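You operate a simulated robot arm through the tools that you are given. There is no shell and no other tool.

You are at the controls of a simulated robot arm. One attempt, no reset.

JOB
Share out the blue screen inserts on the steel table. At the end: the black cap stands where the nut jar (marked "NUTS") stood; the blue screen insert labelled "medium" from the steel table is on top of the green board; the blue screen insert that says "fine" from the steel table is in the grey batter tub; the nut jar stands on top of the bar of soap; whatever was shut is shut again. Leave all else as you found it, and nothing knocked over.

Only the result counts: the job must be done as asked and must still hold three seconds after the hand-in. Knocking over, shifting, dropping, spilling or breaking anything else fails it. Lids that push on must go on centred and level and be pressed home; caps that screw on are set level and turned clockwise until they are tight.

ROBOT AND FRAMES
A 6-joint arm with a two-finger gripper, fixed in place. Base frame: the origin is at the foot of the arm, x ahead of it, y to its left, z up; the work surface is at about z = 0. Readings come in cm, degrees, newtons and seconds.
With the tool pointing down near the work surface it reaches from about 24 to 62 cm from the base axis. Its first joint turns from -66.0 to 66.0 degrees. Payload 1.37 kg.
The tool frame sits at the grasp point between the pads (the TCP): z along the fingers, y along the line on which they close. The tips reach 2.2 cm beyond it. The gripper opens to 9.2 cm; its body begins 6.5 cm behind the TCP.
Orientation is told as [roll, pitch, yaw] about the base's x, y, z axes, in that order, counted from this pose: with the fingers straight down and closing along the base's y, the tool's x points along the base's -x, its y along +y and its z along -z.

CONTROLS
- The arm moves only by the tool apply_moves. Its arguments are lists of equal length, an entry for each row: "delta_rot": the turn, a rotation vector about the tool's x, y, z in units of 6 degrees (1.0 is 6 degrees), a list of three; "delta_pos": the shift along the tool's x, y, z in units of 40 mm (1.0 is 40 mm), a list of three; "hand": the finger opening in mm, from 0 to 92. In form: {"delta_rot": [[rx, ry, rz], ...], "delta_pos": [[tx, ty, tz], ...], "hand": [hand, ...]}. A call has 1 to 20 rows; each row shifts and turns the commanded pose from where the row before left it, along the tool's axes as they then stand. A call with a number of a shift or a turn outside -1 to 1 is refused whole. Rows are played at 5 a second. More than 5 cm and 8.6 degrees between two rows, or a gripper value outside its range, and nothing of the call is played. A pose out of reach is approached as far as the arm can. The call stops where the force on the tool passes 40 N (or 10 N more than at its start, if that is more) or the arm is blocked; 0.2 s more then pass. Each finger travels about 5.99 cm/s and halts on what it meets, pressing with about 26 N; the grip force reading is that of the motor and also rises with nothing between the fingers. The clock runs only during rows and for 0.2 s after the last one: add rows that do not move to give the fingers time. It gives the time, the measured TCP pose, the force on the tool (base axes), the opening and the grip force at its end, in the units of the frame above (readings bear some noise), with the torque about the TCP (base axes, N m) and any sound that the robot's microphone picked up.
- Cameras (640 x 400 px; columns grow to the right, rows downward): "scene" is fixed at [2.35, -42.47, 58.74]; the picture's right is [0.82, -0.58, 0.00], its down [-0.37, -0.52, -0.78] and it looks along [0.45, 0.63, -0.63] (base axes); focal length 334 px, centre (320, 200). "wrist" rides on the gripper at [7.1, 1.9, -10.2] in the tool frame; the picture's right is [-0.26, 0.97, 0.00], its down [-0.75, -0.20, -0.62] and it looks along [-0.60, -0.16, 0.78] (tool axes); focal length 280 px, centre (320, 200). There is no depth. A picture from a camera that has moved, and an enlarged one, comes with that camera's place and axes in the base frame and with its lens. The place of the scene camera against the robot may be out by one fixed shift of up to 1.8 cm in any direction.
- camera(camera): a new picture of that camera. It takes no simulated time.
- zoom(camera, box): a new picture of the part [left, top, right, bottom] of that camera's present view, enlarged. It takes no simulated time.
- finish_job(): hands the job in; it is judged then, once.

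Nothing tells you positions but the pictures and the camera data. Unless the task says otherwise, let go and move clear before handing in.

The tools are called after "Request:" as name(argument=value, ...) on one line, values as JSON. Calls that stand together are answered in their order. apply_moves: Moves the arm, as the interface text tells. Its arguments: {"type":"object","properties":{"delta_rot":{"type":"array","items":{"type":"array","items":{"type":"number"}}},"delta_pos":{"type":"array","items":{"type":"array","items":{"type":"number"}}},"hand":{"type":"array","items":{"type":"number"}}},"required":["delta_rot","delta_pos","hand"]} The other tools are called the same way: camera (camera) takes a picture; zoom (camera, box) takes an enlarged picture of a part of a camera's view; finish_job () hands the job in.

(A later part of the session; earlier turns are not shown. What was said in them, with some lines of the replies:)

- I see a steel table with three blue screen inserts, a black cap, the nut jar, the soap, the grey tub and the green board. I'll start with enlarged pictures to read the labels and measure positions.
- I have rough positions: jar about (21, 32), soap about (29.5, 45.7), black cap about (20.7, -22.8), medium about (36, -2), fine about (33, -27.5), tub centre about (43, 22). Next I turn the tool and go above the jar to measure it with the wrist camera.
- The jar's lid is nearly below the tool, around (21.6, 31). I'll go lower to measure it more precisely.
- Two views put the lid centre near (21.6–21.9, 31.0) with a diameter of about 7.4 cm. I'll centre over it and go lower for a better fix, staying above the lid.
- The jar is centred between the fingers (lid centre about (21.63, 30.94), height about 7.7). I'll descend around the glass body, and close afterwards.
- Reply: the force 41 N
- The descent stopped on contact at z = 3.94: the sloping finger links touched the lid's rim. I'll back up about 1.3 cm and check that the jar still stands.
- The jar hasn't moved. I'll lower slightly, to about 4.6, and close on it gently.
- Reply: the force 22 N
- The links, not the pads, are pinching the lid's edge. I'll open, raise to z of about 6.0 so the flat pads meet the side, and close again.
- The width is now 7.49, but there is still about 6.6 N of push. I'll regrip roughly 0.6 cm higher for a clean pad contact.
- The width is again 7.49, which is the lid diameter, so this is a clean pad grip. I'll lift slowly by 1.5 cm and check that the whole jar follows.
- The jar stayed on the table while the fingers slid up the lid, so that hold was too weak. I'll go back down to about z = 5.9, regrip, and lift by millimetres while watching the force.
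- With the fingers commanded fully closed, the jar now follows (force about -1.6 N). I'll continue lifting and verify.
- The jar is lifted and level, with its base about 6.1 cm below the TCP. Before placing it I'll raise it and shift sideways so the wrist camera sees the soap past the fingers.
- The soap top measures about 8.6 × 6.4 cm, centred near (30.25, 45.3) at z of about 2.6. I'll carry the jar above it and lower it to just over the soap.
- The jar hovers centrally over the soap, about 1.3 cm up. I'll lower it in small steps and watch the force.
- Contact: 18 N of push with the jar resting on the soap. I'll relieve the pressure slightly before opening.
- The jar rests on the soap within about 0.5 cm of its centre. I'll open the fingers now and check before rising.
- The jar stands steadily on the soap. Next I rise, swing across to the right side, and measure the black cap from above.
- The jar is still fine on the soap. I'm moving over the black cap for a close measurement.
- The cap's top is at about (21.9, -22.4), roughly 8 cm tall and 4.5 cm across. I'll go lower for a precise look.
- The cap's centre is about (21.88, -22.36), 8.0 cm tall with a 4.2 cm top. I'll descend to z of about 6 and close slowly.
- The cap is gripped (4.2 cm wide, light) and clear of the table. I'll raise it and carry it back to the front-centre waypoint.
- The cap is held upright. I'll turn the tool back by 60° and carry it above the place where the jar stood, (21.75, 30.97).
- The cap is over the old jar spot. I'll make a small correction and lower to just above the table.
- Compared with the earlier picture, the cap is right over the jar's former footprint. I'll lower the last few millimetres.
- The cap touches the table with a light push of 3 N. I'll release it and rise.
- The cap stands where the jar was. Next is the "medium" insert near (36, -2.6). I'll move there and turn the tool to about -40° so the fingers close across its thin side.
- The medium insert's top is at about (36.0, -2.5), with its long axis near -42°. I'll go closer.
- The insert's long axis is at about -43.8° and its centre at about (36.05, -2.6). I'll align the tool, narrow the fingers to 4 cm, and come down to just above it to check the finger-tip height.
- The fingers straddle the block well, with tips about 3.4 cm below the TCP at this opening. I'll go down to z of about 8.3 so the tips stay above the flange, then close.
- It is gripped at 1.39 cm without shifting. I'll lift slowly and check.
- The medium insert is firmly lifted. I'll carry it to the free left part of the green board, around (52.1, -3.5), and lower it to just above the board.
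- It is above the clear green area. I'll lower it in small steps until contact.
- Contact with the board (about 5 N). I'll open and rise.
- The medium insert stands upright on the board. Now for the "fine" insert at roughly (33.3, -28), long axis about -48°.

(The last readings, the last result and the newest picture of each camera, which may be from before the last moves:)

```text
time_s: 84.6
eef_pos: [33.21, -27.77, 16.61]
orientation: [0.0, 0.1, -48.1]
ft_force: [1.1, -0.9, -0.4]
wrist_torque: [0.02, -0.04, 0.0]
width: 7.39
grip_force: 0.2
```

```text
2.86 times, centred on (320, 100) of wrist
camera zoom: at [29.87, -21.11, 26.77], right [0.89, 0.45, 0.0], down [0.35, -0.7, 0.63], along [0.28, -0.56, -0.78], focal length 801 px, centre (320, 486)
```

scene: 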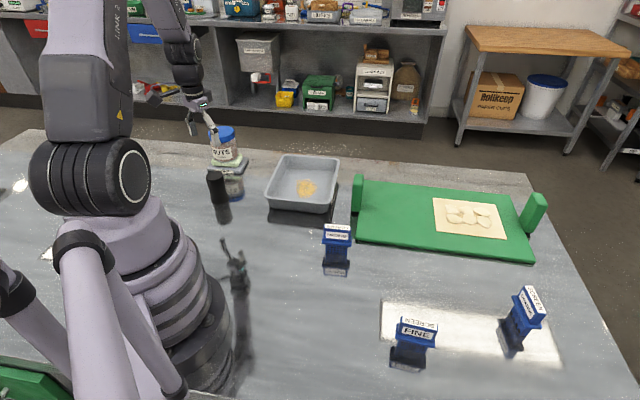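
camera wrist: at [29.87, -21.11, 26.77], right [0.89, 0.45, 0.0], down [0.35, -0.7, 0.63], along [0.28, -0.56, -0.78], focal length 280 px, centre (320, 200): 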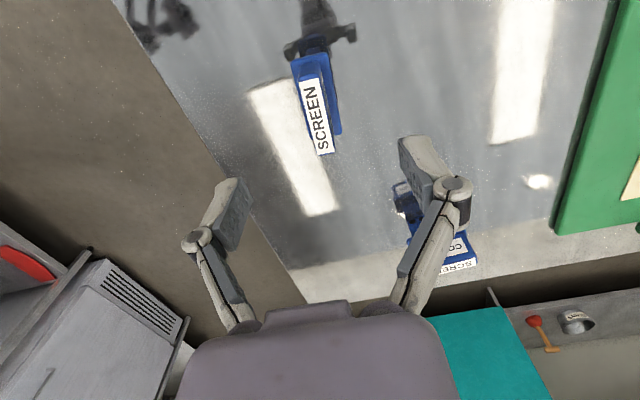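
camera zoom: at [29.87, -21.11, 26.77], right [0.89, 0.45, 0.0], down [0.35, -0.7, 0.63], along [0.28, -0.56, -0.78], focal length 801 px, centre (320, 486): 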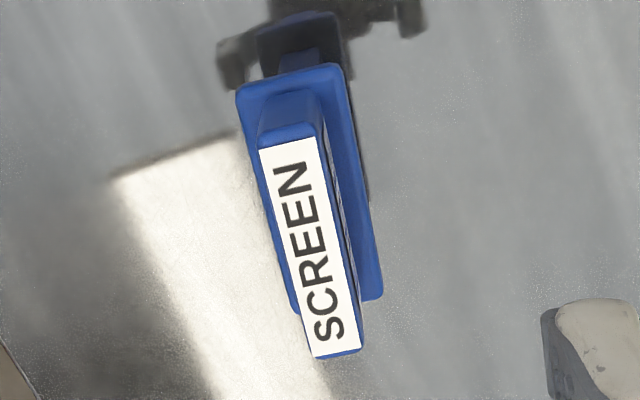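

The fine insert is centred at about (33.3, -28.2), axis about -50.3°. I'll align, narrow the fingers to 4 cm, and come down to z of about 9.6 to check.

Request:
apply_moves(delta_rot=[[0, 0, 0], [0, 0, 0.37], [0, 0, 0], [0, 0, 0], [0, 0, 0], [0, 0, 0], [0, 0, 0]], delta_pos=[[-0.11, -0.065, 0], [0, 0, 0], [0, 0, 0.5], [0, 0, 0.5], [0, 0, 0.45], [0, 0, 0.3], [0, 0, 0]], hand=[66, 58, 50, 42, 40, 40, 40])

Request:
camera(camera="wrist")

Request:
zoom(camera="scene", box=[350, 285, 480, 385])

```text
time_s: 86.2
eef_pos: [33.3, -28.38, 9.41]
orientation: [0.0, 0.0, -50.3]
ft_force: [-0.2, -0.7, 0.0]
wrist_torque: [0.01, 0.0, 0.03]
width: 3.99
grip_force: 0.1
```

```text
taken
camera wrist: at [30.39, -21.68, 19.64], right [0.91, 0.42, 0.0], down [0.32, -0.71, 0.63], along [0.26, -0.57, -0.78], focal length 280 px, centre (320, 200)
```

wrist: 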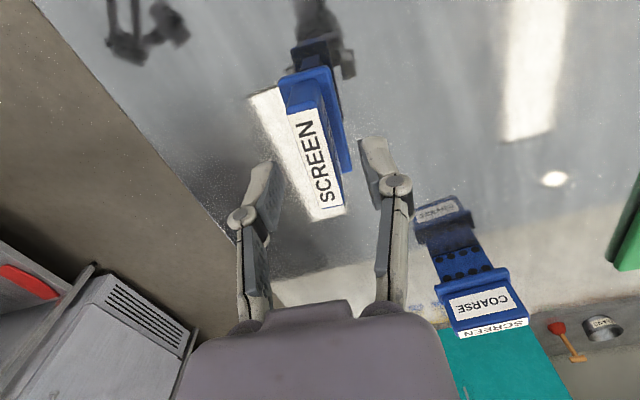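

```text
4.00 times, centred on (415, 335) of scene
camera zoom: at [2.35, -42.47, 58.74], right [0.82, -0.58, 0.0], down [-0.37, -0.52, -0.78], along [0.45, 0.63, -0.63], focal length 1337 px, centre (-60, -340)
```

zoom: 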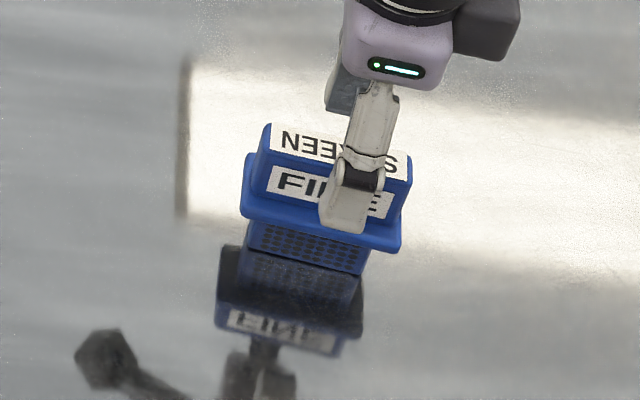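

Request:
zoom(camera="wrist", box=[240, 60, 420, 240])

```text
2.22 times, centred on (330, 150) of wrist
camera zoom: at [30.39, -21.68, 19.64], right [0.91, 0.42, 0.0], down [0.32, -0.71, 0.63], along [0.26, -0.57, -0.78], focal length 623 px, centre (298, 311)
```

zoom: 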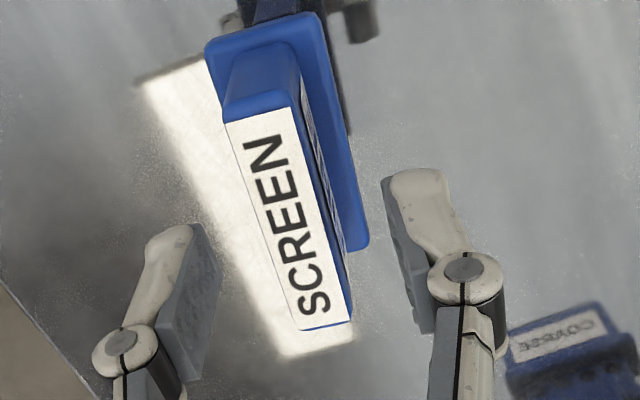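

Aligned. I'll nudge 0.3 cm along the long axis, descend to z of about 8.3 and close slowly.

Request:
apply_moves(delta_rot=[[0, 0, 0], [0, 0, 0], [0, 0, 0]], delta_pos=[[0.07, 0, 0.14], [0, 0, 0.13], [0, 0, 0]], hand=[40, 40, 40])

Request:
apply_moves(delta_rot=[[0, 0, 0], [0, 0, 0], [0, 0, 0], [0, 0, 0], [0, 0, 0], [0, 0, 0], [0, 0, 0], [0, 0, 0]], delta_pos=[[0, 0, 0], [0, 0, 0], [0, 0, 0], [0, 0, 0], [0, 0, 0], [0, 0, 0], [0, 0, 0], [0, 0, 0]], hand=[32, 26, 21, 17, 14, 11, 5, 0])

Request:
zoom(camera="scene", box=[350, 285, 480, 385])

Request:
camera(camera="wrist")

```text
time_s: 87.0
eef_pos: [33.2, -28.19, 8.3]
orientation: [0.0, 0.0, -50.3]
ft_force: [-0.2, 0.2, 0.2]
wrist_torque: [-0.04, 0.05, 0.03]
width: 4.0
grip_force: 0.0
```

```text
time_s: 88.8
eef_pos: [33.2, -28.18, 8.29]
orientation: [0.0, 0.1, -50.3]
ft_force: [0.3, -0.2, -0.7]
wrist_torque: [-0.01, -0.02, -0.05]
width: 1.4
grip_force: 25.7
```

```text
4.00 times, centred on (415, 335) of scene
camera zoom: at [2.35, -42.47, 58.74], right [0.82, -0.58, 0.0], down [-0.37, -0.52, -0.78], along [0.45, 0.63, -0.63], focal length 1337 px, centre (-60, -340)
```

zoom: 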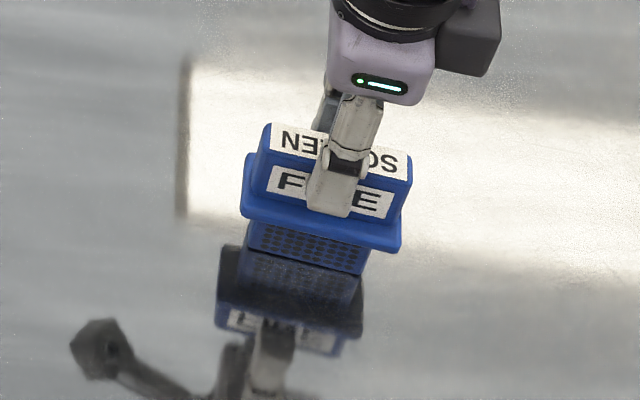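

```text
taken
camera wrist: at [30.16, -21.42, 18.56], right [0.91, 0.42, 0.0], down [0.32, -0.71, 0.62], along [0.26, -0.57, -0.78], focal length 280 px, centre (320, 200)
```

wrist: 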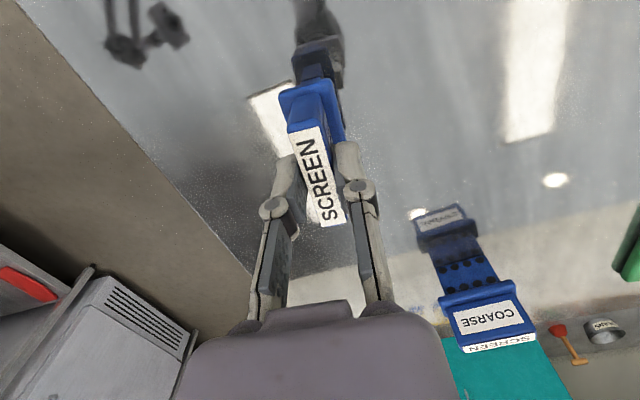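

It is gripped at 1.4 cm. I'll lift it, check, and carry it toward the near end of the grey tub, staying high.

Request:
apply_moves(delta_rot=[[0, 0, 0], [0, 0, 0], [0, 0, 0], [0, 0, 0], [0, 0, 0], [0, 0, 0], [0, 0, 0]], delta_pos=[[0, 0, -0.1], [0, 0, -0.3], [0, 0, -0.6], [0, 0, -0.7], [0, 0, -0.7], [0, 0, -0.5], [0, 0, 0]], hand=[0, 0, 0, 0, 0, 0, 0])

Request:
camera(camera="scene")

```text
time_s: 90.4
eef_pos: [33.22, -28.16, 19.88]
orientation: [0.0, 0.0, -50.3]
ft_force: [-0.2, 0.1, -0.9]
wrist_torque: [-0.01, 0.01, -0.02]
width: 1.42
grip_force: 26.2
```

```text
taken
```

scene: 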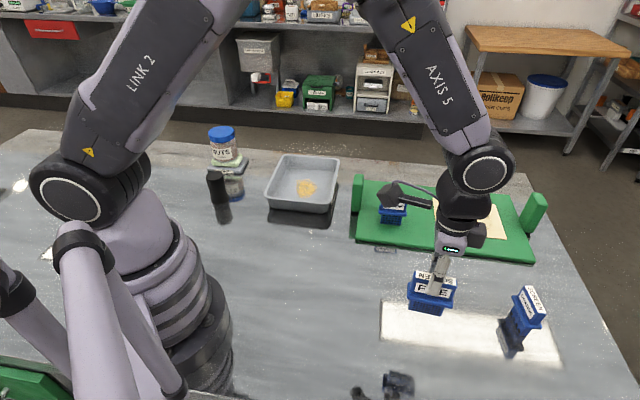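

The insert is held upright. Now carrying it over to the tub.

Request:
apply_moves(delta_rot=[[0, 0, 0], [0, 0, 0], [0, 0, 0], [0, 0, 0], [0, 0, 0], [0, 0, 0], [0, 0, 0], [0, 0, 0], [0, 0, 0], [0, 0, 0], [0, 0, 0], [0, 0, 0], [0, 0, 0], [0, 0, 0], [0, 0, -0.9], [0, 0, 0]], delta_pos=[[0.304, 0.326, 0], [0.608, 0.652, 0], [0.608, 0.652, 0], [0.608, 0.652, 0], [0.608, 0.652, 0], [0.608, 0.652, 0], [0.608, 0.652, 0], [0.608, 0.652, 0], [0.608, 0.652, 0], [0.608, 0.652, 0], [0.608, 0.652, 0], [0.608, 0.652, 0], [0.608, 0.652, 0], [0.304, 0.326, 0], [0, 0, 0], [0, 0, 0]], hand=[0, 0, 0, 0, 0, 0, 0, 0, 0, 0, 0, 0, 0, 0, 0, 0])

Request:
camera(camera="wrist")

Request:
zoom(camera="scene", box=[220, 110, 380, 230])

```text
time_s: 93.8
eef_pos: [39.32, 17.9, 19.83]
orientation: [-0.1, 0.0, -44.9]
ft_force: [-0.9, 0.2, -0.3]
wrist_torque: [-0.02, -0.02, -0.02]
width: 1.38
grip_force: 25.7
```

```text
taken
camera wrist: at [35.57, 24.23, 30.11], right [0.87, 0.5, 0.0], down [0.39, -0.68, 0.62], along [0.31, -0.54, -0.78], focal length 280 px, centre (320, 200)
```

wrist: 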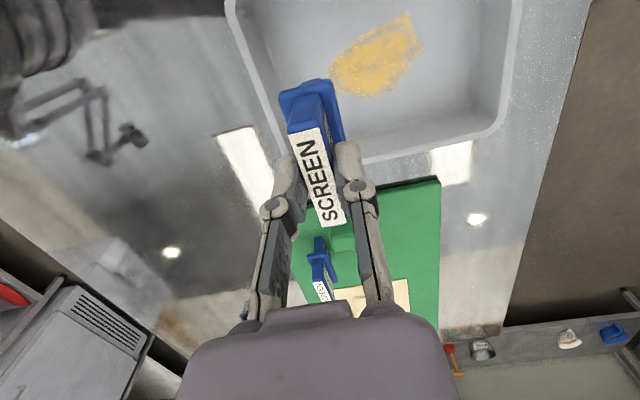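

```text
3.33 times, centred on (300, 170) of scene
camera zoom: at [2.35, -42.47, 58.74], right [0.82, -0.58, 0.0], down [-0.37, -0.52, -0.78], along [0.45, 0.63, -0.63], focal length 1114 px, centre (387, 300)
```

zoom: 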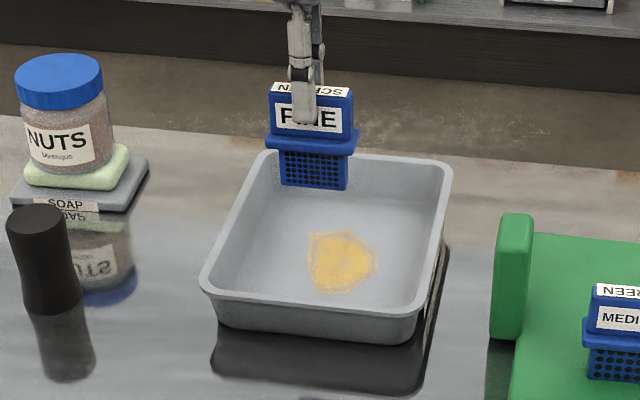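

Seen from above, the near floor strip of the tub between the wall and the yellow patch is about 4 cm wide. I'll put the insert there, at (38.5, 17.4), and first lower to about 2 cm above the floor.

Request:
apply_moves(delta_rot=[[0, 0, 0], [0, 0, 0], [0, 0, 0], [0, 0, 0], [0, 0, 0], [0, 0, 0], [0, 0, 0]], delta_pos=[[0.053, -0.216, 0], [0, 0, 0.3], [0, 0, 0.5], [0, 0, 0.5], [0, 0, 0.3], [0, 0, 0], [0, 0, 0]], hand=[0, 0, 0, 0, 0, 0, 0])

Request:
camera(camera="wrist")

Request:
zoom(camera="scene", box=[240, 130, 360, 220])

```text
time_s: 95.4
eef_pos: [38.27, 17.29, 13.55]
orientation: [-0.1, 0.1, -44.9]
ft_force: [-0.3, -0.4, 0.0]
wrist_torque: [0.01, 0.02, 0.01]
width: 1.42
grip_force: 25.9
```

```text
taken
camera wrist: at [34.8, 23.84, 23.83], right [0.87, 0.5, 0.0], down [0.39, -0.68, 0.62], along [0.31, -0.54, -0.78], focal length 280 px, centre (320, 200)
```

wrist: 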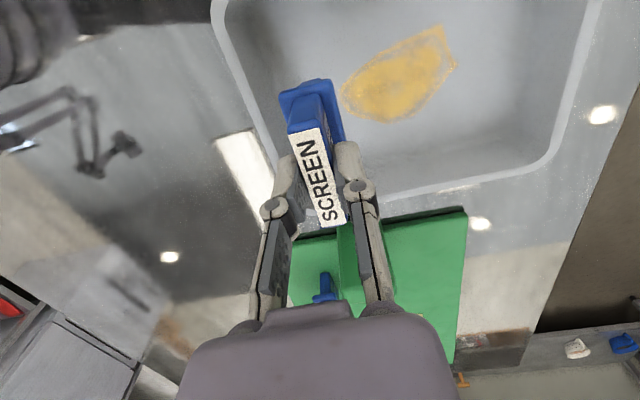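

```text
4.44 times, centred on (300, 175) of scene
camera zoom: at [2.35, -42.47, 58.74], right [0.82, -0.58, 0.0], down [-0.37, -0.52, -0.78], along [0.45, 0.63, -0.63], focal length 1485 px, centre (409, 311)
```

zoom: 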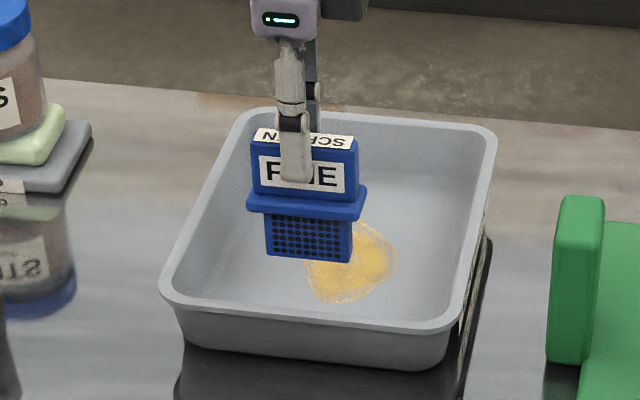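

The geometry agrees between both cameras. I'll continue down in small steps.

Request:
apply_moves(delta_rot=[[0, 0, 0], [0, 0, 0], [0, 0, 0], [0, 0, 0], [0, 0, 0]], delta_pos=[[0, 0, 0.25], [0, 0, 0.3], [0, 0, 0.25], [0, 0, 0.1], [0, 0, 0]], hand=[0, 0, 0, 0, 0])

Request:
camera(camera="wrist")

Request:
zoom(camera="scene", box=[240, 130, 360, 220])

```text
time_s: 96.6
eef_pos: [38.37, 17.33, 9.92]
orientation: [0.0, 0.1, -44.9]
ft_force: [-0.9, 0.3, -0.1]
wrist_torque: [0.03, 0.02, 0.01]
width: 1.42
grip_force: 25.8
```

```text
taken
camera wrist: at [34.75, 23.83, 20.13], right [0.87, 0.5, 0.0], down [0.39, -0.68, 0.62], along [0.31, -0.54, -0.78], focal length 280 px, centre (320, 200)
```

wrist: 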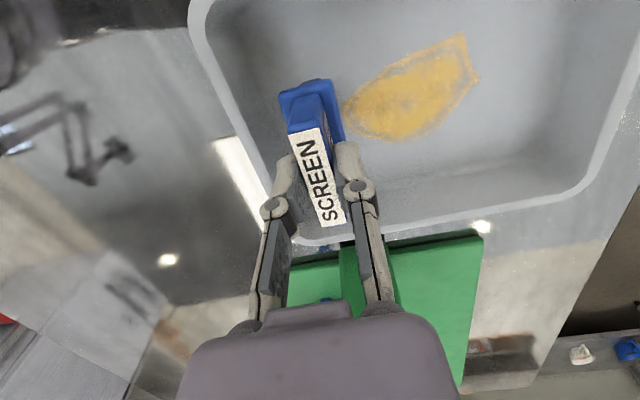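

```text
4.44 times, centred on (300, 175) of scene
camera zoom: at [2.35, -42.47, 58.74], right [0.82, -0.58, 0.0], down [-0.37, -0.52, -0.78], along [0.45, 0.63, -0.63], focal length 1485 px, centre (409, 311)
```

zoom: 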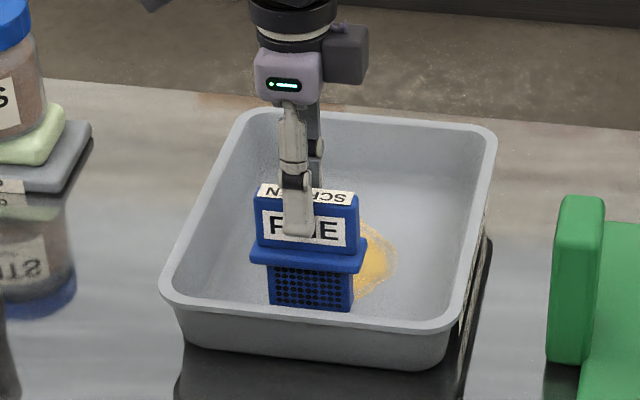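

Request:
apply_moves(delta_rot=[[0, 0, 0], [0, 0, 0], [0, 0, 0], [0, 0, 0]], delta_pos=[[0, 0, 0.06], [0, 0, 0.06], [0, 0, 0.05], [0, 0, 0]], hand=[0, 0, 0, 0])

Request:
apply_moves(delta_rot=[[0, 0, 0], [0, 0, 0], [0, 0, 0]], delta_pos=[[0, 0, 0.03], [0, 0, 0.02], [0, 0, 0]], hand=[0, 0, 0])

```text
time_s: 97.6
eef_pos: [38.43, 17.43, 9.21]
orientation: [0.0, 0.1, -45.0]
ft_force: [0.5, 0.4, -0.6]
wrist_torque: [0.04, 0.01, -0.01]
width: 1.44
grip_force: 26.0
```

```text
time_s: 98.4
eef_pos: [38.39, 17.39, 8.91]
orientation: [-0.1, 0.0, -44.8]
ft_force: [-0.1, -0.4, -0.4]
wrist_torque: [0.0, 0.0, -0.03]
width: 1.43
grip_force: 26.2
```

Request:
apply_moves(delta_rot=[[0, 0, 0], [0, 0, 0], [0, 0, 0]], delta_pos=[[0, 0, 0.025], [0, 0, 0.025], [0, 0, 0]], hand=[0, 0, 0])

Request:
zoom(camera="scene", box=[240, 130, 360, 220])

```text
time_s: 99.2
eef_pos: [38.39, 17.33, 8.88]
orientation: [0.0, 0.0, -44.9]
ft_force: [0.3, 0.6, -1.2]
wrist_torque: [-0.01, -0.03, 0.01]
width: 1.39
grip_force: 25.9
```

```text
4.44 times, centred on (300, 175) of scene
camera zoom: at [2.35, -42.47, 58.74], right [0.82, -0.58, 0.0], down [-0.37, -0.52, -0.78], along [0.45, 0.63, -0.63], focal length 1485 px, centre (409, 311)
```

zoom: 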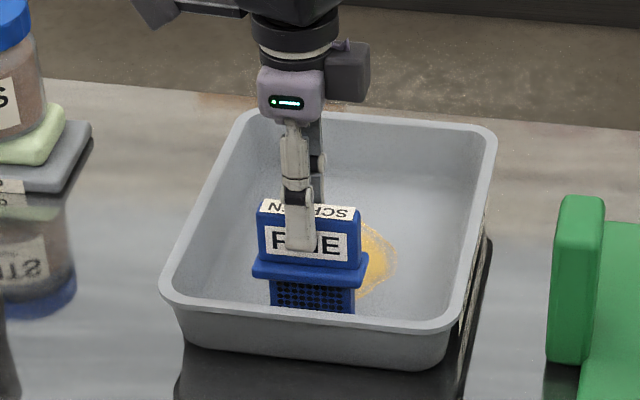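

Request:
apply_moves(delta_rot=[[0, 0, 0], [0, 0, 0], [0, 0, 0]], delta_pos=[[0, 0, 0.025], [0, 0, 0.025], [0, 0, 0]], hand=[0, 0, 0])

```text
time_s: 100.0
eef_pos: [38.48, 17.27, 8.71]
orientation: [0.0, 0.1, -44.9]
ft_force: [-3.1, 2.3, 16.5]
wrist_torque: [0.2, 0.22, -0.04]
width: 1.43
grip_force: 25.8
```

Contact with the tub's floor (16 N). I'll ease off slightly before releasing.

Request:
apply_moves(delta_rot=[[0, 0, 0], [0, 0, 0]], delta_pos=[[0, 0, -0.025], [0, 0, 0]], hand=[0, 0])

Request:
zoom(camera="scene", box=[240, 130, 360, 220])

Request:
camera(camera="wrist")

```text
time_s: 100.6
eef_pos: [38.5, 17.28, 8.56]
orientation: [0.0, 0.0, -44.9]
ft_force: [1.2, 0.6, 2.0]
wrist_torque: [0.02, -0.13, 0.02]
width: 1.41
grip_force: 25.6
```

```text
4.44 times, centred on (300, 175) of scene
camera zoom: at [2.35, -42.47, 58.74], right [0.82, -0.58, 0.0], down [-0.37, -0.52, -0.78], along [0.45, 0.63, -0.63], focal length 1485 px, centre (409, 311)
```

zoom: 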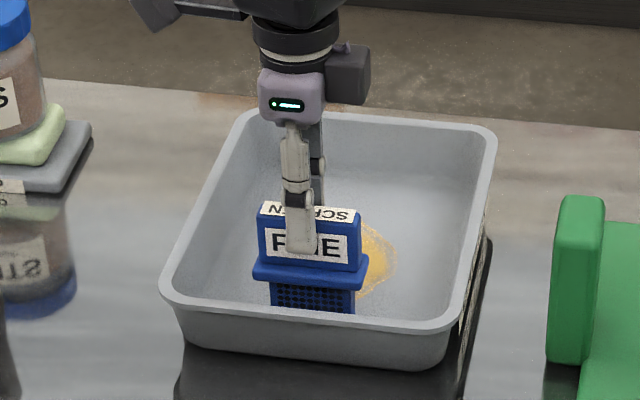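

```text
taken
camera wrist: at [34.78, 23.73, 18.95], right [0.87, 0.5, 0.0], down [0.39, -0.68, 0.63], along [0.31, -0.54, -0.78], focal length 280 px, centre (320, 200)
```

wrist: 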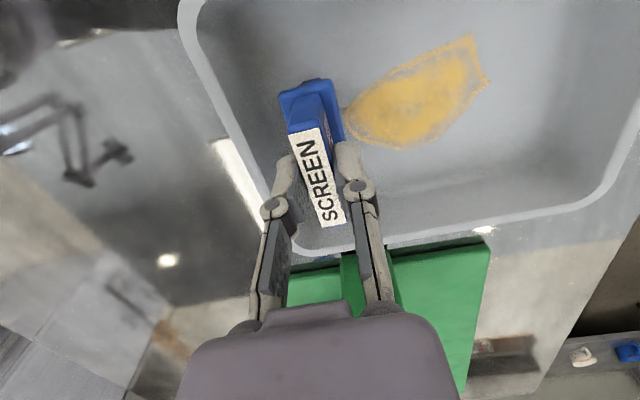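

It rests lightly with 2 N. I'll open just enough and then rise straight up.

Request:
apply_moves(delta_rot=[[0, 0, 0], [0, 0, 0], [0, 0, 0], [0, 0, 0], [0, 0, 0]], delta_pos=[[0, 0, 0], [0, 0, 0], [0, 0, 0], [0, 0, 0], [0, 0, 0]], hand=[17, 20, 24, 28, 28])

Request:
zoom(camera="scene", box=[240, 130, 360, 220])

Request:
camera(camera="wrist")

```text
time_s: 101.8
eef_pos: [38.51, 17.35, 8.68]
orientation: [0.0, 0.0, -44.9]
ft_force: [-0.1, 0.0, -0.9]
wrist_torque: [-0.05, 0.03, 0.04]
width: 2.8
grip_force: 0.0
```

```text
4.44 times, centred on (300, 175) of scene
camera zoom: at [2.35, -42.47, 58.74], right [0.82, -0.58, 0.0], down [-0.37, -0.52, -0.78], along [0.45, 0.63, -0.63], focal length 1485 px, centre (409, 311)
```

zoom: 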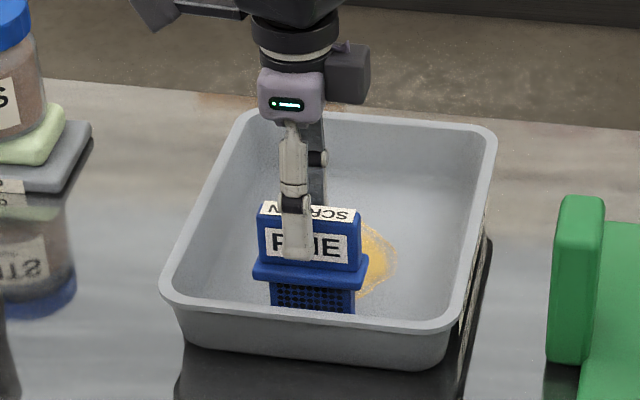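

```text
taken
camera wrist: at [34.78, 23.75, 18.99], right [0.87, 0.5, 0.0], down [0.39, -0.68, 0.62], along [0.31, -0.54, -0.78], focal length 280 px, centre (320, 200)
```

wrist: 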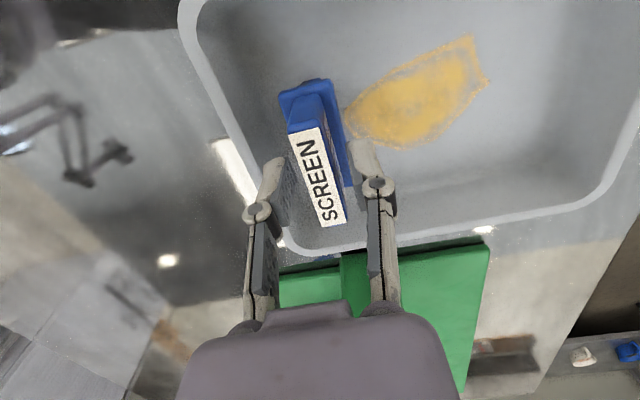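

Released, and the insert stands still. I'll rise straight up and inspect the whole scene.

Request:
apply_moves(delta_rot=[[0, 0, 0], [0, 0, 0], [0, 0, 0], [0, 0, 0], [0, 0, 0], [0, 0, 0]], delta_pos=[[0, 0, -0.3], [0, 0, -0.6], [0, 0, -0.8], [0, 0, -0.9], [0, 0, -0.9], [0, 0, 0]], hand=[28, 28, 28, 40, 60, 60])

Request:
camera(camera="scene")

Request:
zoom(camera="scene", box=[180, 110, 360, 230])

Request:
camera(camera="wrist")

Request:
zoom(camera="scene", box=[320, 150, 560, 280])

```text
time_s: 103.2
eef_pos: [38.55, 17.43, 22.66]
orientation: [0.0, -0.2, -44.8]
ft_force: [0.8, 0.2, 0.0]
wrist_torque: [0.04, 0.0, -0.03]
width: 6.01
grip_force: 0.1
```

```text
taken
```

scene: 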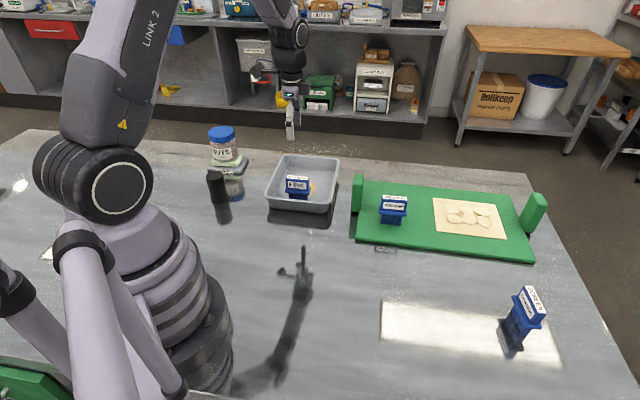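

```text
3.33 times, centred on (270, 170) of scene
camera zoom: at [2.35, -42.47, 58.74], right [0.82, -0.58, 0.0], down [-0.37, -0.52, -0.78], along [0.45, 0.63, -0.63], focal length 1114 px, centre (487, 300)
```

zoom: 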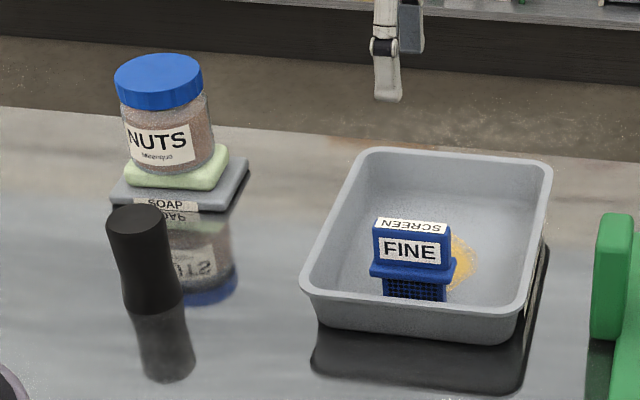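

```text
taken
camera wrist: at [34.87, 23.88, 32.95], right [0.87, 0.5, 0.0], down [0.39, -0.68, 0.62], along [0.31, -0.54, -0.78], focal length 280 px, centre (320, 200)
```

wrist: 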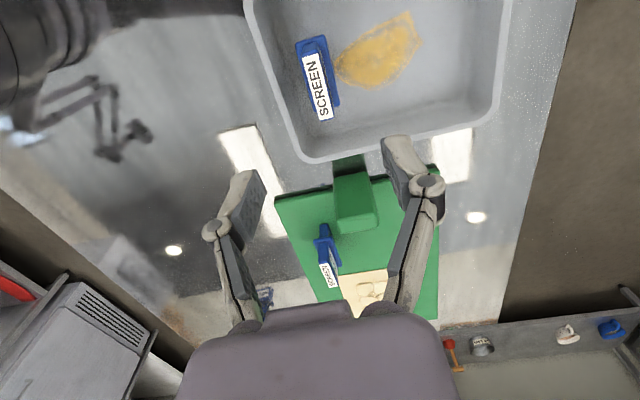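

```text
2.67 times, centred on (440, 215) of scene
camera zoom: at [2.35, -42.47, 58.74], right [0.82, -0.58, 0.0], down [-0.37, -0.52, -0.78], along [0.45, 0.63, -0.63], focal length 891 px, centre (0, 160)
```

zoom: 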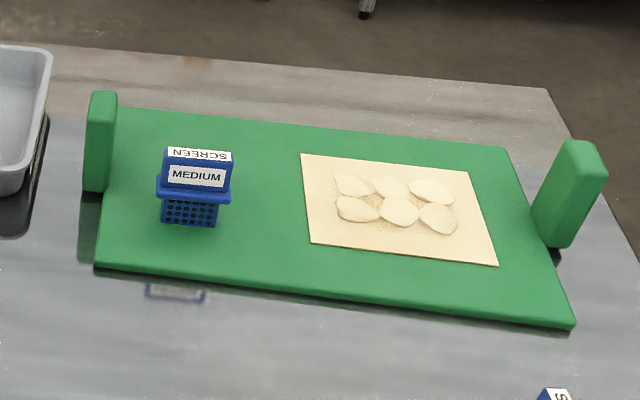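

Both cameras agree on the final state:
- The jar stands shut on the soap.
- The black cap stands where the jar was.
- "Medium" stands on the green board.
- "Fine" stands in the grey tub.
- "Coarse" and everything else are where they were.

The gripper is empty and clear, so I'm handing in.

Request:
finish_job()

```text
The job is handed in.
```

The job is handed in. At the last look, before the hand-in, every item was where you asked:

- **Black cap:** it stands where the nut jar stood. In the scene camera its base lines up with the jar's old spot.
- **Medium insert:** it stands upright on the free left part of the green board, clear of the food on it.
- **Fine insert:** it stands upright in the grey batter tub, beside the yellow patch rather than on it.
- **Nut jar:** it stands on the soap, about half a centimetre off its centre, with its lid still on.
- **Everything else:** nothing was knocked over. The coarse insert was not touched, and the tub and board look unmoved.

The jar took several tries to grip. On one, the gripper pressed down on its lid with about 41 N and I backed off. On another, the fingers slid up the lid without lifting it. I saw no shift of the jar and no change to the lid.
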